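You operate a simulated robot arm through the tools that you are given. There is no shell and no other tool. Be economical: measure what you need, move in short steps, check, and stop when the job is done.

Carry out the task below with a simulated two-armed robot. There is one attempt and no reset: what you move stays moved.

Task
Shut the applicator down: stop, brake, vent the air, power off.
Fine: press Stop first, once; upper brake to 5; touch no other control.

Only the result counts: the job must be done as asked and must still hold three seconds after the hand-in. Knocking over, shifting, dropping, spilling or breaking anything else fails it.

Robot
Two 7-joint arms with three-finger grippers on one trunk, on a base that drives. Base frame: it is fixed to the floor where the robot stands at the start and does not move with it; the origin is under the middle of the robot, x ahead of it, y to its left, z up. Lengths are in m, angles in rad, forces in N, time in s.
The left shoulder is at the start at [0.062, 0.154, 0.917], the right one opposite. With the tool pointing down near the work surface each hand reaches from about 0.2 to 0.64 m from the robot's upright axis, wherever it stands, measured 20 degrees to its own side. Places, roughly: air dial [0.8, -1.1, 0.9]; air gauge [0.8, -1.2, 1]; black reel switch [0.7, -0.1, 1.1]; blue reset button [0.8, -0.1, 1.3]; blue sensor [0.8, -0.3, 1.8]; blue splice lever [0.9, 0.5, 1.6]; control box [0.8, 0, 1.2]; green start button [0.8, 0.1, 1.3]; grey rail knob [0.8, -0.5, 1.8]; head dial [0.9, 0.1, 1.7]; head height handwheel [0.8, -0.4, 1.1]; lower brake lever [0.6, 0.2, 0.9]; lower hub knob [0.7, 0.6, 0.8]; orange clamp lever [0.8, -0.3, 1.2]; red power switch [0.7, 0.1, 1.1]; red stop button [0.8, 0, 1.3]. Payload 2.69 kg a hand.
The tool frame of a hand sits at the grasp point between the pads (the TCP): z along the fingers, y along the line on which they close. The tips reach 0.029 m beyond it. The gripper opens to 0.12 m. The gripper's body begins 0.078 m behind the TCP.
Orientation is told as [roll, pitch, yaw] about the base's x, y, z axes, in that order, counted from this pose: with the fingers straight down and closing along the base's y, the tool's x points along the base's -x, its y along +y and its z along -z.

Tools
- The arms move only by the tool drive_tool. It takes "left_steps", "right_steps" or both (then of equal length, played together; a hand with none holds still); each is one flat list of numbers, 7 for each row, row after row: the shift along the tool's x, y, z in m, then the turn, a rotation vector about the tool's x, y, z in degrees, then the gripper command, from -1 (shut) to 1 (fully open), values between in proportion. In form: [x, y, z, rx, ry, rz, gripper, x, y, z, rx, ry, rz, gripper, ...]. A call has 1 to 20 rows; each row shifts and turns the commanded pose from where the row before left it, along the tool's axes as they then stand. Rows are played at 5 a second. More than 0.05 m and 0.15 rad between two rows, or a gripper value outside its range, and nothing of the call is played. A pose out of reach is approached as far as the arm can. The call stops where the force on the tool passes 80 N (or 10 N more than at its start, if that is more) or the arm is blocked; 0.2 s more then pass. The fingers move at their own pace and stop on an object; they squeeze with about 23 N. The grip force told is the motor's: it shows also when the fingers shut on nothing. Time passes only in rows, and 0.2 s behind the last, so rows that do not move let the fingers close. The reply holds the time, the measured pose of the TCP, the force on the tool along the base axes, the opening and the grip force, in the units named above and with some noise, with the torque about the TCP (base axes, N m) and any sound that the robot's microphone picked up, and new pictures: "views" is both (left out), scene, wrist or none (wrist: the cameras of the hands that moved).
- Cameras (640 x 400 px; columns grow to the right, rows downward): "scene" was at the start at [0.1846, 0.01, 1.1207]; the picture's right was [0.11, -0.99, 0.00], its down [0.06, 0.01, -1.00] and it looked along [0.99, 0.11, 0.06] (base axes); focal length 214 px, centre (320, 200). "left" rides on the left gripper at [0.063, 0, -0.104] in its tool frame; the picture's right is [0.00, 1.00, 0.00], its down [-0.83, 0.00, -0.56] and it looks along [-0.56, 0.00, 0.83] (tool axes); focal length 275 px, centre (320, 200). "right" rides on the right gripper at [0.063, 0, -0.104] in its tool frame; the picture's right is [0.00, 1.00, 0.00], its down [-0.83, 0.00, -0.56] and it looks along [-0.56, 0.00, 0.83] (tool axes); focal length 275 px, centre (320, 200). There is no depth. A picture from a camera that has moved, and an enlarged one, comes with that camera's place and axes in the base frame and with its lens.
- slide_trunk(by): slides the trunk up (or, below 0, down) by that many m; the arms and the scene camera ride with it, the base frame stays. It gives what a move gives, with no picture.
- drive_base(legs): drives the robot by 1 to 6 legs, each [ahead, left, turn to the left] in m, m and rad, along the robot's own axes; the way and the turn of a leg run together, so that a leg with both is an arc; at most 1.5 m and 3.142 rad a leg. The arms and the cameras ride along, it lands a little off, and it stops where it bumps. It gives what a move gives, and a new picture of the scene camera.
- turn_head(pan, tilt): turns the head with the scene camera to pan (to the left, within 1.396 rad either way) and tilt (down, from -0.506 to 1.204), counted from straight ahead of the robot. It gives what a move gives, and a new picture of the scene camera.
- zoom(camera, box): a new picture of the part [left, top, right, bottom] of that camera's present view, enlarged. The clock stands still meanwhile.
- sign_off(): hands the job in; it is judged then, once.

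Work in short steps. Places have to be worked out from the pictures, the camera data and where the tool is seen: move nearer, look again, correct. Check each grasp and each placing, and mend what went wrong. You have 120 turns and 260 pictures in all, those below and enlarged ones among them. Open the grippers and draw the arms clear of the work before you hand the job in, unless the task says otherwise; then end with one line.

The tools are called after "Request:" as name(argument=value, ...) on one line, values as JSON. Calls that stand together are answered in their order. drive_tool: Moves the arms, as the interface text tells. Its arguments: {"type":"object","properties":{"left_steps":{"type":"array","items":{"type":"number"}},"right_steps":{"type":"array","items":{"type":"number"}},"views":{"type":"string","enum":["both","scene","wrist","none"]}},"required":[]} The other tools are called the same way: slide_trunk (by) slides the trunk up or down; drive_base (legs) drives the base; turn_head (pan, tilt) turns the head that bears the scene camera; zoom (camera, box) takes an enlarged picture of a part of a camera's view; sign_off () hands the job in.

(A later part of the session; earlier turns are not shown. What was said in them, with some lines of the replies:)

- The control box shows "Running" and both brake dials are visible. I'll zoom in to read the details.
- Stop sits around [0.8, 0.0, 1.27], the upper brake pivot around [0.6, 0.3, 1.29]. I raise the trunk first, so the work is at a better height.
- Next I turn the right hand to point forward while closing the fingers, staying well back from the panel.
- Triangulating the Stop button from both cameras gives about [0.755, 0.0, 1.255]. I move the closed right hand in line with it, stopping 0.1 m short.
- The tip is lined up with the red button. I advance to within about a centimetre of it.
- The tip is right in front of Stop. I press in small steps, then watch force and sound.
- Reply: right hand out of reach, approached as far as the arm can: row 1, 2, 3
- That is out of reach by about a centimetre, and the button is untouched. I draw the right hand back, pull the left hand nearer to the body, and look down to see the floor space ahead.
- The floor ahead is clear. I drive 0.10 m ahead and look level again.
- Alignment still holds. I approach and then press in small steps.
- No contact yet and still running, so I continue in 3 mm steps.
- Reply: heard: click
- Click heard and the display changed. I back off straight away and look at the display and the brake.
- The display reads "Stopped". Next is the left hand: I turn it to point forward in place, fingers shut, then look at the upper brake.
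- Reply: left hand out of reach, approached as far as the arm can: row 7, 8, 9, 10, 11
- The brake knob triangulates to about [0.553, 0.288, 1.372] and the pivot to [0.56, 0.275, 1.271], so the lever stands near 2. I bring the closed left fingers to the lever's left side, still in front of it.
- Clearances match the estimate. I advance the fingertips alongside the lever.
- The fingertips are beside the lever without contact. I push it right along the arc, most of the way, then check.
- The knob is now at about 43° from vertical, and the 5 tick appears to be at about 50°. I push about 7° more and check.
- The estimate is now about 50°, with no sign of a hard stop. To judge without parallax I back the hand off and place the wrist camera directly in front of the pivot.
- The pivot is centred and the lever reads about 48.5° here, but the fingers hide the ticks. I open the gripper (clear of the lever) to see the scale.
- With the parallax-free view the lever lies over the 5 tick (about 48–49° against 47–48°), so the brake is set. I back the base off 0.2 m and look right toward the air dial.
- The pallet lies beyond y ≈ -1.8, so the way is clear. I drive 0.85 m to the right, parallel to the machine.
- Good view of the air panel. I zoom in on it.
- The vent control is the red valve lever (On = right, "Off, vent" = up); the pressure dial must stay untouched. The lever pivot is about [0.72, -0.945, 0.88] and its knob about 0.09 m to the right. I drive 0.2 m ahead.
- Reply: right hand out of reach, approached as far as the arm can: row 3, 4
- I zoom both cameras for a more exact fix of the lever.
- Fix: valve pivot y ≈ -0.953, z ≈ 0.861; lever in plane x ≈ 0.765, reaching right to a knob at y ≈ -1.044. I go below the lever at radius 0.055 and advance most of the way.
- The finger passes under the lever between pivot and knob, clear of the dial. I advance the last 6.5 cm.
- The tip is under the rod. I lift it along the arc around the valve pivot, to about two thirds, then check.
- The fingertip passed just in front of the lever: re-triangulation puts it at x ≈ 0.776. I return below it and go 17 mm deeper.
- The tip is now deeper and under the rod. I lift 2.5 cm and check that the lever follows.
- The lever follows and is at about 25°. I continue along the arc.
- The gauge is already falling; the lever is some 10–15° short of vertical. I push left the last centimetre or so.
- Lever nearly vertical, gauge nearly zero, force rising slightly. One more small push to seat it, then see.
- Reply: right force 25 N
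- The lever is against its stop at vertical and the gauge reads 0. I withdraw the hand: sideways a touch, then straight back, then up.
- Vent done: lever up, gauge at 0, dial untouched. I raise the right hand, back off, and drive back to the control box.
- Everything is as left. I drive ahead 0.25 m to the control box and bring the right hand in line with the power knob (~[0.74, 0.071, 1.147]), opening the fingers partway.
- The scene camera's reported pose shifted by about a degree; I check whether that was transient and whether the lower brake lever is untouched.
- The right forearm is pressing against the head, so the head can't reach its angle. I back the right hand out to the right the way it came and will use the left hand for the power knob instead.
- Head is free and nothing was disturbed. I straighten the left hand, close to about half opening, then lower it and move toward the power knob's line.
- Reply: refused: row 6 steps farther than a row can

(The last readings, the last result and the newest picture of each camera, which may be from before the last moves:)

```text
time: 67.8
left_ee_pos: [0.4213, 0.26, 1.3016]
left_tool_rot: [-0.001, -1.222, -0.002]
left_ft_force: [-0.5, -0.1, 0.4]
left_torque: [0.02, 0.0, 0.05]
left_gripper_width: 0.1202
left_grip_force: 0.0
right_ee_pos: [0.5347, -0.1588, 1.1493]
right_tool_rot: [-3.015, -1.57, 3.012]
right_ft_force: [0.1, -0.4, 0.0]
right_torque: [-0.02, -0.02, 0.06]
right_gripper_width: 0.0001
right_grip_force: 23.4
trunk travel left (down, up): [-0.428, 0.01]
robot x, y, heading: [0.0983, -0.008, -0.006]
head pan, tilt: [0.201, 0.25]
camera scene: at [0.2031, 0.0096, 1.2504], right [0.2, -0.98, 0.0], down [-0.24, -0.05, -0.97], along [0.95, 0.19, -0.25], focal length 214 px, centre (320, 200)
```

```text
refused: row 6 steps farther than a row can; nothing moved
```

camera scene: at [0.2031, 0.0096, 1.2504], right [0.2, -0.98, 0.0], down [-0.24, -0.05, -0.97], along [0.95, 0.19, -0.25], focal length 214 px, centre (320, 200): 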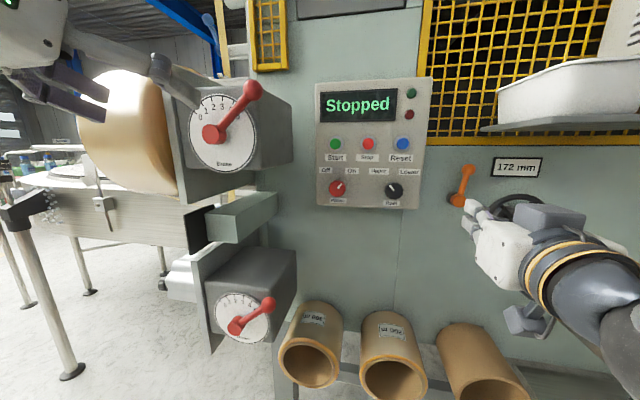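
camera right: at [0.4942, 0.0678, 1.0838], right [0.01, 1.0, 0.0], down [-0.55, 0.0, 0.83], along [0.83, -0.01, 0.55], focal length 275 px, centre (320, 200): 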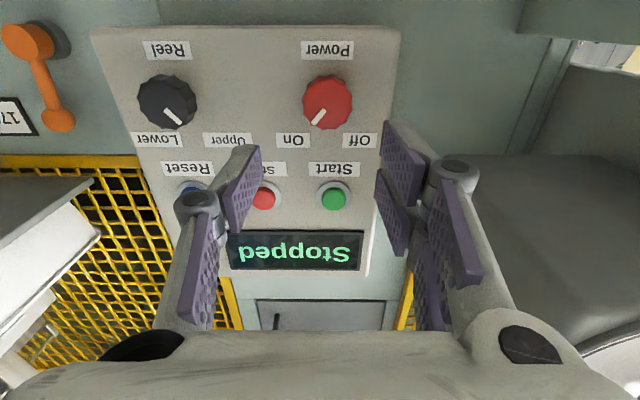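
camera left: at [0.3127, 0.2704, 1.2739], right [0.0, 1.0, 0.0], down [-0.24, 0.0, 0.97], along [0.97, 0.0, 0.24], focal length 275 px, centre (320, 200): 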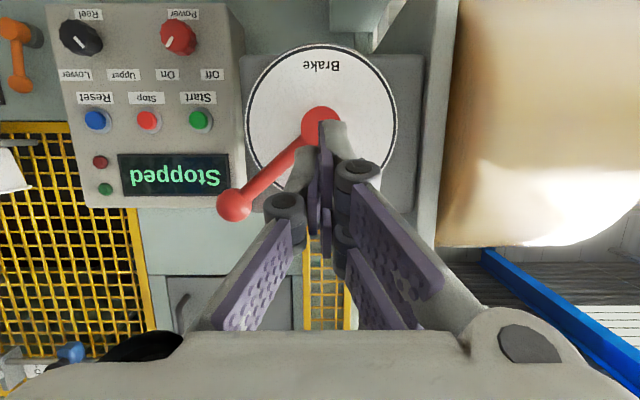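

One row was slightly too long; I shorten it.

Request:
drive_tool(left_steps=[0, 0, 0, 0, -8, 0, -0.2, 0, 0, 0, 0, -8, 0, -0.2, 0, 0, 0, 0, -4, 0, -0.2, 0.03, -0.03, 0, 0, 0, 0, -0.2, 0.03, -0.03, 0.01, 0, 0, 0, -0.2, 0.03, -0.03, 0.02, 0, 0, 0, -0.2, 0.03, -0.025, 0.02, 0, 0, 0, -0.2, 0.034, -0.005, 0.03, 0, 0, 0, -0.2, 0, 0, 0.045, 0, 0, 0, -0.2, 0, -0.03, 0.035, 0, 0, 0, -0.2, 0, -0.04, 0, 0, 0, 0, -0.2], views="both")

Request:
zoom(camera="left", box=[200, 0, 440, 180])

```text
time: 70.2
left_ee_pos: [0.5985, 0.0677, 1.1798]
left_tool_rot: [-2.442, -1.567, 2.441]
left_ft_force: [-0.3, 0.0, -0.1]
left_torque: [0.03, 0.0, 0.0]
left_gripper_width: 0.0479
left_grip_force: 0.1
left hand out of reach, approached as far as the arm can: row 4, 5, 6
right_ee_pos: [0.5342, -0.1571, 1.1499]
right_tool_rot: [2.359, -1.571, -2.364]
right_ft_force: [0.2, -0.2, -0.4]
right_torque: [-0.03, 0.0, -0.01]
right_gripper_width: 0.0
right_grip_force: 22.7
trunk travel left (down, up): [-0.428, 0.01]
robot x, y, heading: [0.0962, -0.0068, -0.0]
head pan, tilt: [0.201, 0.25]
camera scene: at [0.203, 0.0103, 1.2504], right [0.2, -0.98, 0.0], down [-0.24, -0.05, -0.97], along [0.95, 0.19, -0.25], focal length 214 px, centre (320, 200)
camera left: at [0.4957, 0.0676, 1.1155], right [0.0, 1.0, 0.0], down [-0.56, 0.0, 0.83], along [0.83, 0.0, 0.56], focal length 275 px, centre (320, 200)
```

scene: 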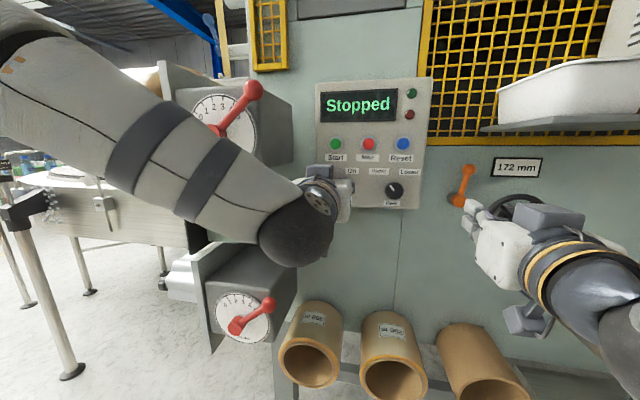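
left: 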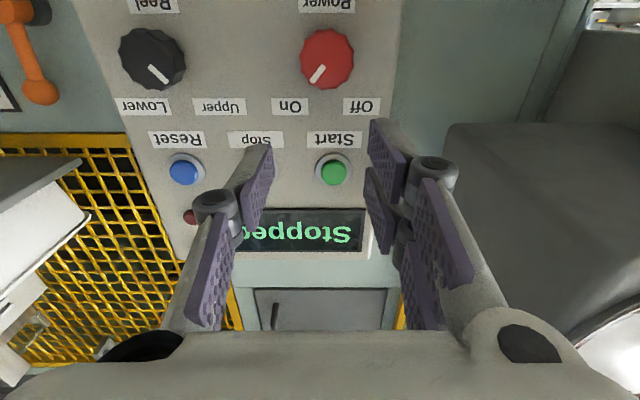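

```text
2.22 times, centred on (320, 90) of left
camera zoom: at [0.4957, 0.0676, 1.1155], right [0.0, 1.0, 0.0], down [-0.56, 0.0, 0.83], along [0.83, 0.0, 0.56], focal length 612 px, centre (320, 444)
```

zoom: 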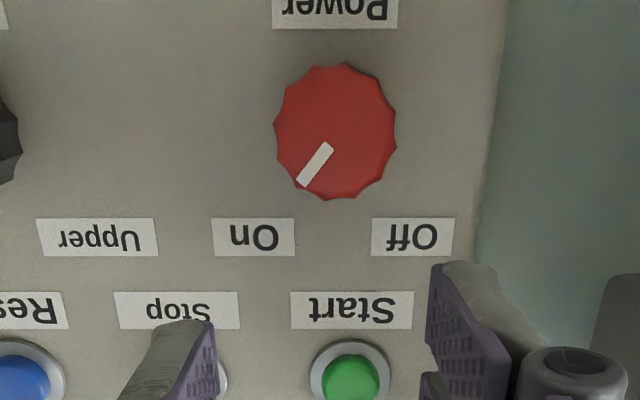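

Knob centre: about y = 0.073, z = 1.146, front x ≈ 0.744, diameter about 0.044. I centre the left hand, pre-roll it +40° with the fingers at ~0.07 m, and move the right hand farther off.

Request:
drive_tool(left_steps=[0.017, 0.0025, 0, 0, 0, 0, 0.2, 0.017, 0.0025, 0, 0, 0, 0, 0.2, 0, 0, 0, 0, 0, 8, 0.2, 0, 0, 0, 0, 0, 8, 0.2, 0, 0, 0, 0, 0, 8, 0.2, 0, 0, 0, 0, 0, 8, 0.2, 0, 0, 0, 0, 0, 8, 0.2], right_steps=[0, -0.02, -0.02, 0, 0, 0, -1, 0, -0.02, -0.02, 0, 0, 0, -1, 0, -0.02, -0.02, 0, 0, 0, -1, 0, 0, 0, 0, 0, 0, -1, 0, 0, 0, 0, 0, 0, -1, 0, 0, 0, 0, 0, 0, -1, 0, 0, 0, 0, 0, 0, -1], views="both")

Request:
zoom(camera="left", box=[200, 0, 440, 180])

```text
time: 71.8
left_ee_pos: [0.5988, 0.0733, 1.1445]
left_tool_rot: [1.575, -0.872, -1.577]
left_ft_force: [0.2, -0.4, -0.9]
left_torque: [-0.02, 0.02, 0.02]
left_gripper_width: 0.0723
left_grip_force: 0.0
right_ee_pos: [0.5281, -0.2054, 1.1758]
right_tool_rot: [-0.162, -1.569, 0.158]
right_ft_force: [0.6, -0.1, -0.1]
right_torque: [0.02, 0.0, -0.01]
right_gripper_width: 0.0
right_grip_force: 22.5
right hand out of reach, approached as far as the arm can: row 1, 2, 3
trunk travel left (down, up): [-0.428, 0.01]
robot x, y, heading: [0.0972, -0.0049, -0.005]
head pan, tilt: [0.201, 0.25]
camera scene: at [0.2035, 0.0111, 1.2503], right [0.2, -0.98, 0.0], down [-0.24, -0.05, -0.97], along [0.95, 0.19, -0.25], focal length 214 px, centre (320, 200)
camera right: at [0.4231, -0.2053, 1.1124], right [0.0, 1.0, 0.0], down [-0.56, 0.01, 0.83], along [0.83, 0.0, 0.56], focal length 275 px, centre (320, 200)
camera left: at [0.4956, 0.1146, 1.0958], right [0.0, 0.76, 0.65], down [-0.56, -0.54, 0.63], along [0.83, -0.36, 0.43], focal length 275 px, centre (320, 200)
```

scene: 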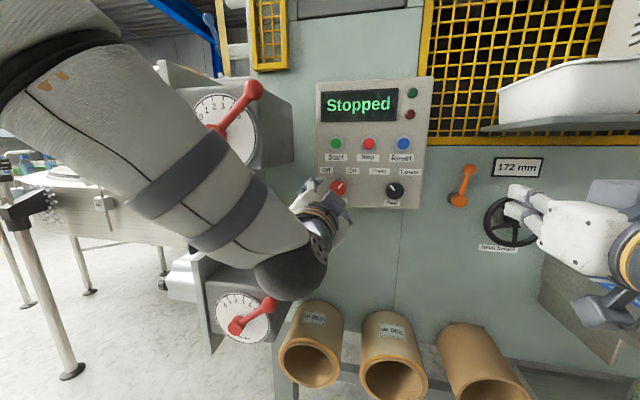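
right: 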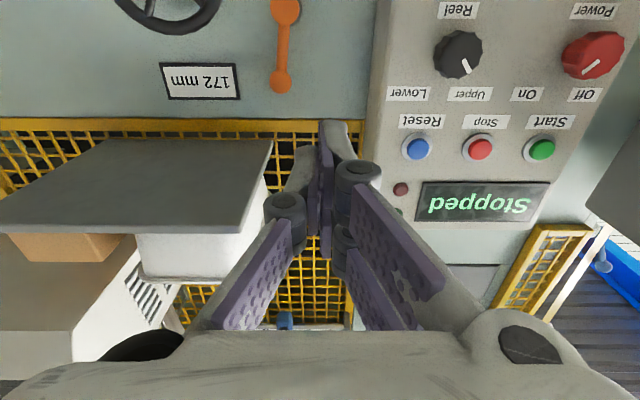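
left: 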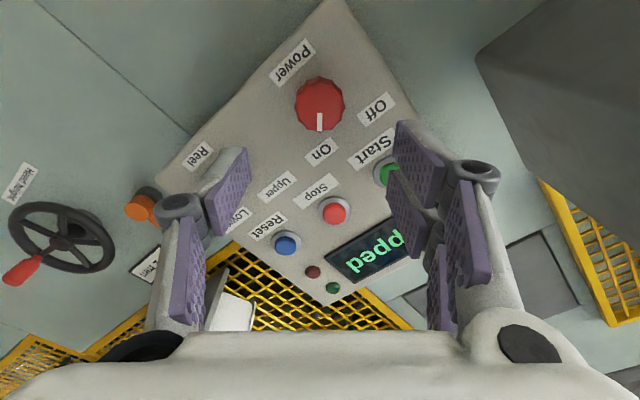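

```text
2.22 times, centred on (320, 90) of left
camera zoom: at [0.4956, 0.1146, 1.0958], right [0.0, 0.76, 0.65], down [-0.56, -0.54, 0.63], along [0.83, -0.36, 0.43], focal length 612 px, centre (320, 444)
```

zoom: 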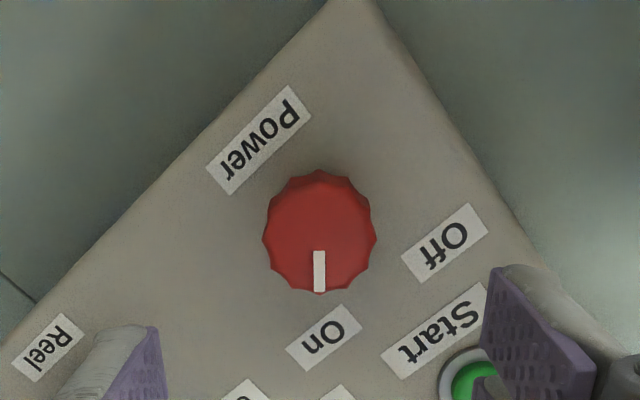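

The marker is aligned and the knob is laterally centred; a 4 mm shift along tool x fixes the rest. I advance around the knob, stopping before the panel.

Request:
drive_tool(left_steps=[-0.004, 0, 0.03, 0, 0, 0, 0.2, 0, 0, 0.04, 0, 0, 0, 0.2, 0, 0, 0.04, 0, 0, 0, 0.2, 0, 0, 0.012, 0, 0, 0, 0.2], views="both")

```text
time: 72.8
left_ee_pos: [0.7206, 0.0708, 1.1484]
left_tool_rot: [1.573, -0.874, -1.576]
left_ft_force: [-0.8, 0.2, 0.2]
left_torque: [-0.01, 0.0, -0.03]
left_gripper_width: 0.0721
left_grip_force: 0.1
right_ee_pos: [0.5268, -0.2056, 1.175]
right_tool_rot: [-0.436, -1.57, 0.433]
right_ft_force: [0.3, 0.2, -0.1]
right_torque: [0.04, 0.01, -0.03]
right_gripper_width: 0.0001
right_grip_force: 22.9
trunk travel left (down, up): [-0.428, 0.01]
robot x, y, heading: [0.098, -0.0057, -0.007]
head pan, tilt: [0.201, 0.25]
camera scene: at [0.2034, 0.0112, 1.2503], right [0.2, -0.98, 0.0], down [-0.24, -0.05, -0.97], along [0.95, 0.19, -0.25], focal length 214 px, centre (320, 200)
camera left: at [0.6184, 0.111, 1.099], right [0.0, 0.76, 0.64], down [-0.56, -0.53, 0.63], along [0.83, -0.36, 0.43], focal length 275 px, centre (320, 200)
```

scene: 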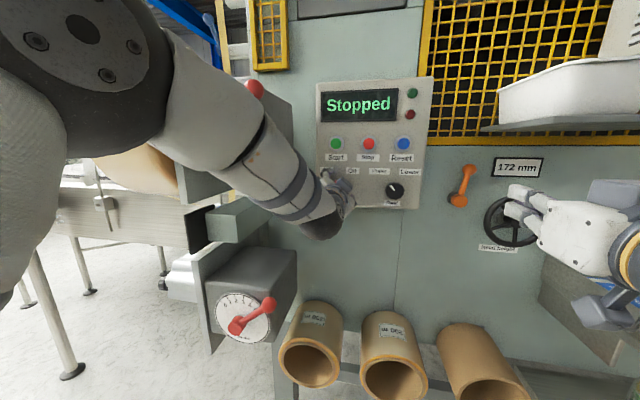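
left: 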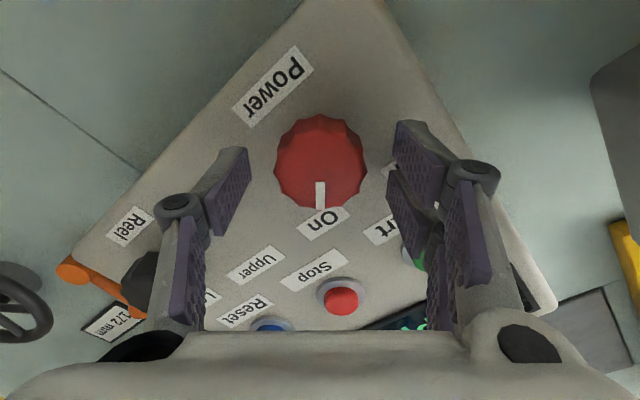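

Knob front is at x ≈ 0.741, centred between the fingers. I advance 1 cm and close on it.

Request:
drive_tool(left_steps=[0, 0, 0.01, 0, 0, 0, 0.2, 0, 0, 0, 0, 0, 0, -1, 0, 0, 0, 0, 0, 0, -1, 0, 0, 0, 0, 0, 0, -1], views="wrist")

```text
time: 73.8
left_ee_pos: [0.7325, 0.0716, 1.147]
left_tool_rot: [1.573, -0.874, -1.574]
left_ft_force: [2.7, -0.6, -1.7]
left_torque: [0.0, -0.02, -0.08]
left_gripper_width: 0.0402
left_grip_force: 45.5
right_ee_pos: [0.5277, -0.2046, 1.1756]
right_tool_rot: [-0.144, -1.569, 0.142]
right_ft_force: [0.2, -0.2, 0.1]
right_torque: [-0.01, 0.01, -0.01]
right_gripper_width: 0.0
right_grip_force: 23.3
trunk travel left (down, up): [-0.428, 0.01]
robot x, y, heading: [0.0986, -0.0079, 0.0]
head pan, tilt: [0.201, 0.25]
camera left: at [0.6286, 0.1115, 1.0985], right [0.0, 0.76, 0.64], down [-0.56, -0.53, 0.63], along [0.83, -0.36, 0.43], focal length 275 px, centre (320, 200)
```

left: 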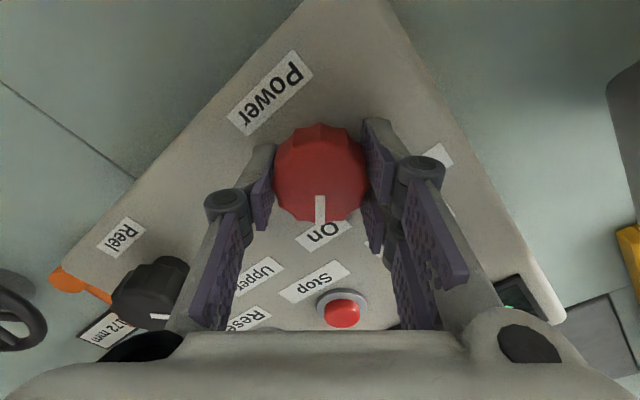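

Gripped at 0.040 m. I turn it counter-clockwise (seen from the front) by 40° and check.

Request:
drive_tool(left_steps=[0, 0, 0, 0, 0, -8, -1, 0, 0, 0, 0, 0, -8, -1, 0, 0, 0, 0, 0, -8, -1, 0, 0, 0, 0, 0, -8, -1, 0, 0, 0, 0, 0, -8, -1], views="both")

```text
time: 75.0
left_ee_pos: [0.7318, 0.0722, 1.1471]
left_tool_rot: [-1.928, -1.564, 1.928]
left_ft_force: [4.7, 5.0, 1.1]
left_torque: [0.02, 0.0, -0.04]
left_gripper_width: 0.0405
left_grip_force: 45.0
right_ee_pos: [0.5278, -0.2039, 1.1751]
right_tool_rot: [-0.639, -1.57, 0.633]
right_ft_force: [0.4, 0.4, -0.1]
right_torque: [0.01, 0.03, 0.04]
right_gripper_width: 0.0001
right_grip_force: 23.1
trunk travel left (down, up): [-0.428, 0.01]
robot x, y, heading: [0.101, -0.0099, -0.002]
head pan, tilt: [0.201, 0.25]
camera scene: at [0.2042, 0.0119, 1.2502], right [0.2, -0.98, 0.0], down [-0.24, -0.05, -0.97], along [0.95, 0.19, -0.25], focal length 214 px, centre (320, 200)
camera left: at [0.6285, 0.072, 1.0841], right [0.0, 1.0, 0.0], down [-0.56, 0.0, 0.83], along [0.83, 0.0, 0.56], focal length 275 px, centre (320, 200)
```

scene: 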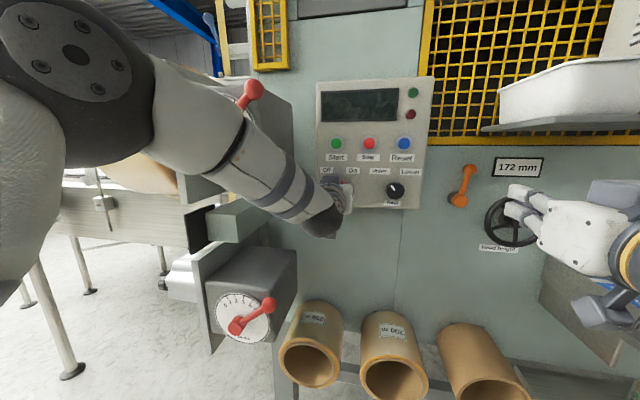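
left: 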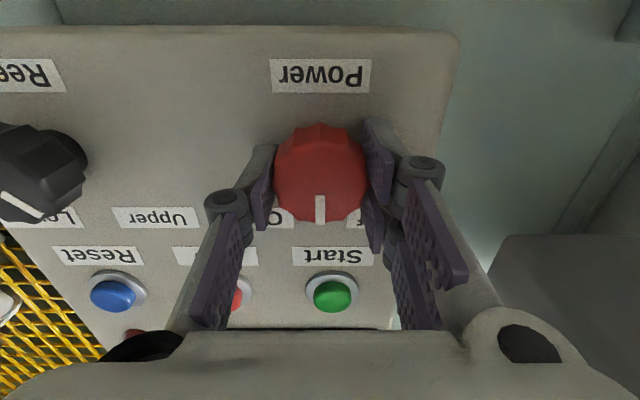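

The knob turns with the hand and the display is already dark. I turn the remaining 40° to Off.

Request:
drive_tool(left_steps=[0, 0, 0, 0, 0, -8, -1, 0, 0, 0, 0, 0, -8, -1, 0, 0, 0, 0, 0, -8, -1, 0, 0, 0, 0, 0, -8, -1, 0, 0, 0, 0, 0, -8, -1], views="both")

```text
time: 76.2
left_ee_pos: [0.7329, 0.0733, 1.1463]
left_tool_rot: [-1.574, -0.869, 1.57]
left_ft_force: [6.2, 12.6, 2.3]
left_torque: [0.41, -0.16, 0.43]
left_gripper_width: 0.0405
left_grip_force: 45.0
right_ee_pos: [0.5273, -0.2017, 1.1751]
right_tool_rot: [-1.001, -1.57, 0.999]
right_ft_force: [-0.5, 0.0, 0.7]
right_torque: [0.02, 0.01, 0.0]
right_gripper_width: 0.0
right_grip_force: 23.3
trunk travel left (down, up): [-0.428, 0.01]
robot x, y, heading: [0.0986, -0.0057, 0.003]
head pan, tilt: [0.201, 0.25]
camera scene: at [0.2042, 0.0132, 1.2502], right [0.2, -0.98, 0.0], down [-0.24, -0.05, -0.97], along [0.95, 0.19, -0.25], focal length 214 px, centre (320, 200)
camera left: at [0.6284, 0.033, 1.0984], right [0.0, 0.77, -0.64], down [-0.56, 0.54, 0.64], along [0.83, 0.36, 0.43], focal length 275 px, centre (320, 200)
```

scene: 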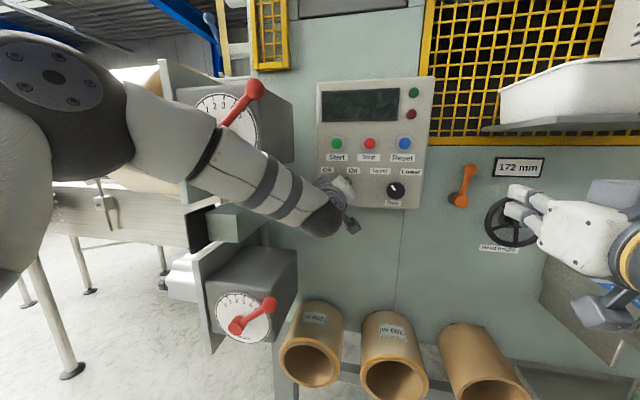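
left: 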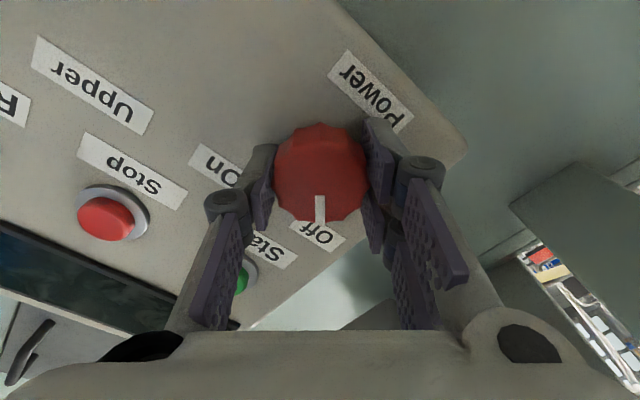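

The marker points to Off and the torque is rising, so it is at its stop. I open slightly and withdraw straight back.

Request:
drive_tool(left_steps=[0, 0, 0, 0, 0, 0, 0.2, 0, 0, 0, 0, 0, 0, 0.2, 0, 0, -0.03, 0, 0, 0, 0.2, 0, 0, -0.04, 0, 0, 0, 0.2, 0, 0, -0.04, 0, 0, 0, 0.2, 0, 0, -0.03, 0, 0, 0, 0.2], views="both")

Request:
zoom(camera="left", box=[160, 0, 480, 200])

```text
time: 77.5
left_ee_pos: [0.5897, 0.0713, 1.147]
left_tool_rot: [-1.573, -0.872, 1.571]
left_ft_force: [0.5, 0.7, -0.3]
left_torque: [0.02, -0.04, 0.0]
left_gripper_width: 0.0724
left_grip_force: 0.0
right_ee_pos: [0.5257, -0.206, 1.1755]
right_tool_rot: [-1.75, -1.57, 1.747]
right_ft_force: [0.1, 0.0, 0.1]
right_torque: [-0.01, 0.02, 0.02]
right_gripper_width: 0.0001
right_grip_force: 22.9
trunk travel left (down, up): [-0.428, 0.01]
robot x, y, heading: [0.1, -0.0066, -0.006]
head pan, tilt: [0.201, 0.25]
camera scene: at [0.2031, 0.0112, 1.2504], right [0.2, -0.98, 0.0], down [-0.24, -0.05, -0.97], along [0.95, 0.19, -0.25], focal length 214 px, centre (320, 200)
camera left: at [0.4865, 0.0314, 1.0992], right [0.0, 0.77, -0.64], down [-0.56, 0.53, 0.64], along [0.83, 0.35, 0.43], focal length 275 px, centre (320, 200)
```

scene: 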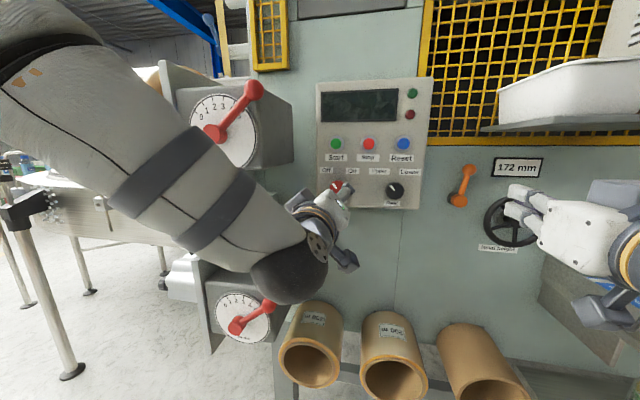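
left: 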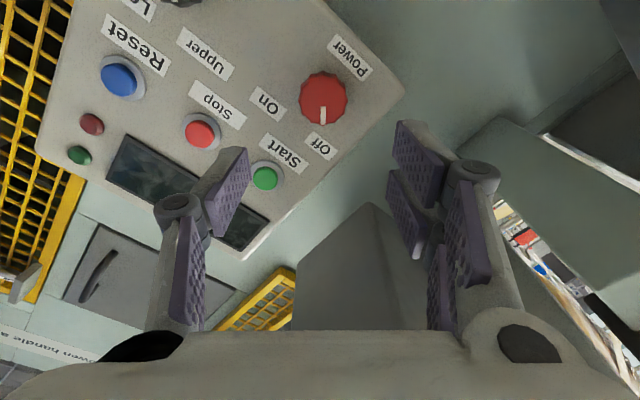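

```text
2.00 times, centred on (320, 100) of left
camera zoom: at [0.4865, 0.0314, 1.0992], right [0.0, 0.77, -0.64], down [-0.56, 0.53, 0.64], along [0.83, 0.35, 0.43], focal length 551 px, centre (320, 400)
```

zoom: 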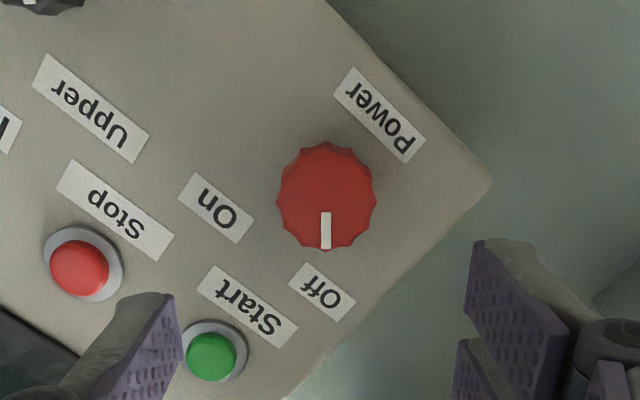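

Power stays at Off. I back the base away 0.3 m, open both grippers, and check all controls once more.

Request:
drive_base(legs=[[-0.3, 0, 0]])

Request:
drive_tool(left_steps=[0, 0, 0, 0, 0, 0, 1, 0, 0, 0, 0, 0, 0, 1], right_steps=[0, 0, 0, 0, 0, 0, 1, 0, 0, 0, 0, 0, 0, 1], views="none")

Request:
turn_head(pan=0.2, tilt=0.1)

Request:
zoom(camera="scene", box=[220, 120, 440, 260])

```text
time: 79.6
left_ee_pos: [0.291, 0.0724, 1.1477]
left_tool_rot: [-1.575, -0.871, 1.569]
left_ft_force: [0.0, -0.7, -0.1]
left_torque: [0.01, 0.04, 0.01]
left_gripper_width: 0.072
left_grip_force: 0.1
right_ee_pos: [0.2264, -0.2053, 1.1755]
right_tool_rot: [-0.685, -1.57, 0.681]
right_ft_force: [0.0, 0.1, 0.0]
right_torque: [0.0, 0.0, -0.02]
right_gripper_width: 0.0001
right_grip_force: 23.2
trunk travel left (down, up): [-0.428, 0.01]
robot x, y, heading: [-0.2028, -0.0011, -0.005]
head pan, tilt: [0.201, 0.25]
camera scene: at [-0.0967, 0.0121, 1.2503], right [0.2, -0.98, 0.0], down [-0.24, -0.05, -0.97], along [0.95, 0.19, -0.25], focal length 214 px, centre (320, 200)
```

scene: 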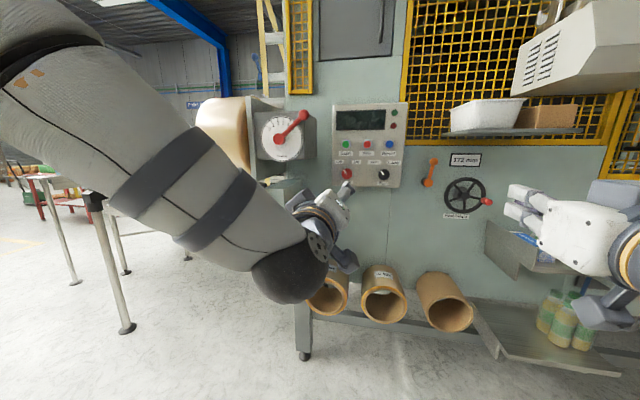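

```text
time: 80.2
left_ee_pos: [0.291, 0.0724, 1.1472]
left_tool_rot: [-1.575, -0.87, 1.568]
left_ft_force: [-0.5, -0.6, 0.4]
left_torque: [0.03, -0.01, -0.04]
left_gripper_width: 0.1199
left_grip_force: 0.0
right_ee_pos: [0.2264, -0.2042, 1.1754]
right_tool_rot: [-0.015, -1.57, 0.009]
right_ft_force: [-0.1, 0.6, -0.2]
right_torque: [0.02, -0.01, -0.03]
right_gripper_width: 0.1197
right_grip_force: 0.1
trunk travel left (down, up): [-0.428, 0.01]
robot x, y, heading: [-0.1989, -0.0026, -0.002]
head pan, tilt: [0.201, 0.25]
```

```text
time: 80.9
left_ee_pos: [0.2905, 0.0713, 1.148]
left_tool_rot: [-1.573, -0.87, 1.57]
left_ft_force: [-0.8, 0.3, 0.0]
left_torque: [-0.01, 0.01, 0.01]
left_gripper_width: 0.1199
left_grip_force: 0.1
right_ee_pos: [0.2266, -0.2048, 1.1747]
right_tool_rot: [-0.232, -1.571, 0.227]
right_ft_force: [-0.8, 0.4, -0.7]
right_torque: [0.01, 0.0, -0.02]
right_gripper_width: 0.12
right_grip_force: 0.0
trunk travel left (down, up): [-0.428, 0.01]
robot x, y, heading: [-0.1997, -0.005, -0.004]
head pan, tilt: [0.201, 0.099]
camera scene: at [-0.0975, 0.0119, 1.2642], right [0.2, -0.98, 0.0], down [-0.1, -0.02, -0.99], along [0.98, 0.19, -0.1], focal length 214 px, centre (320, 200)
```

scene: 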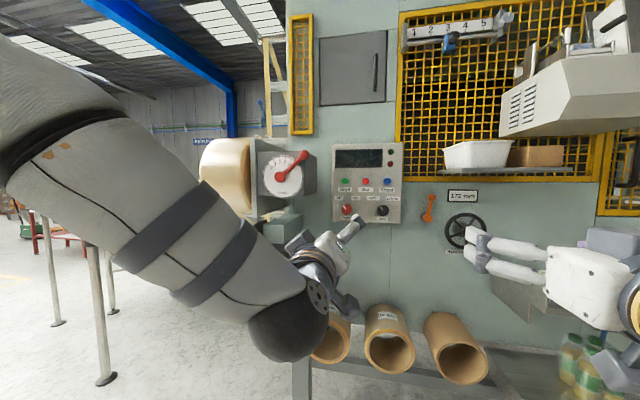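

```text
2.86 times, centred on (330, 190) of scene
camera zoom: at [-0.0975, 0.0119, 1.2642], right [0.2, -0.98, 0.0], down [-0.1, -0.02, -0.99], along [0.98, 0.19, -0.1], focal length 613 px, centre (291, 229)
```

zoom: 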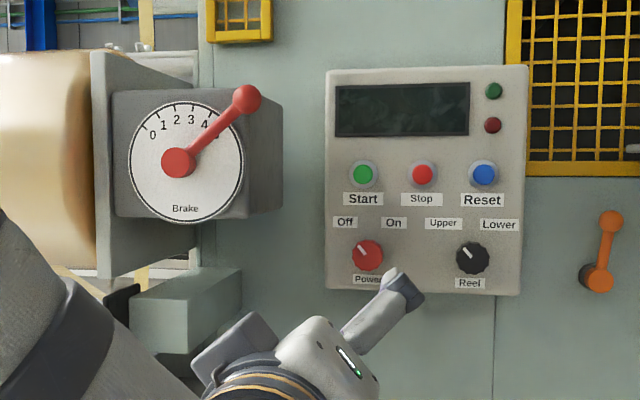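

Brake at 5, power Off, display dark, reel still on Upper, vent done, grippers open and clear. I hand in.

Request:
sign_off()

```text
The job is handed in.
```

The applicator is shut down: I pressed Stop once, set the upper brake to 5, vented the air to 0 bar and switched the power Off. I touched no other control, and the hand-in was accepted without a result shown.
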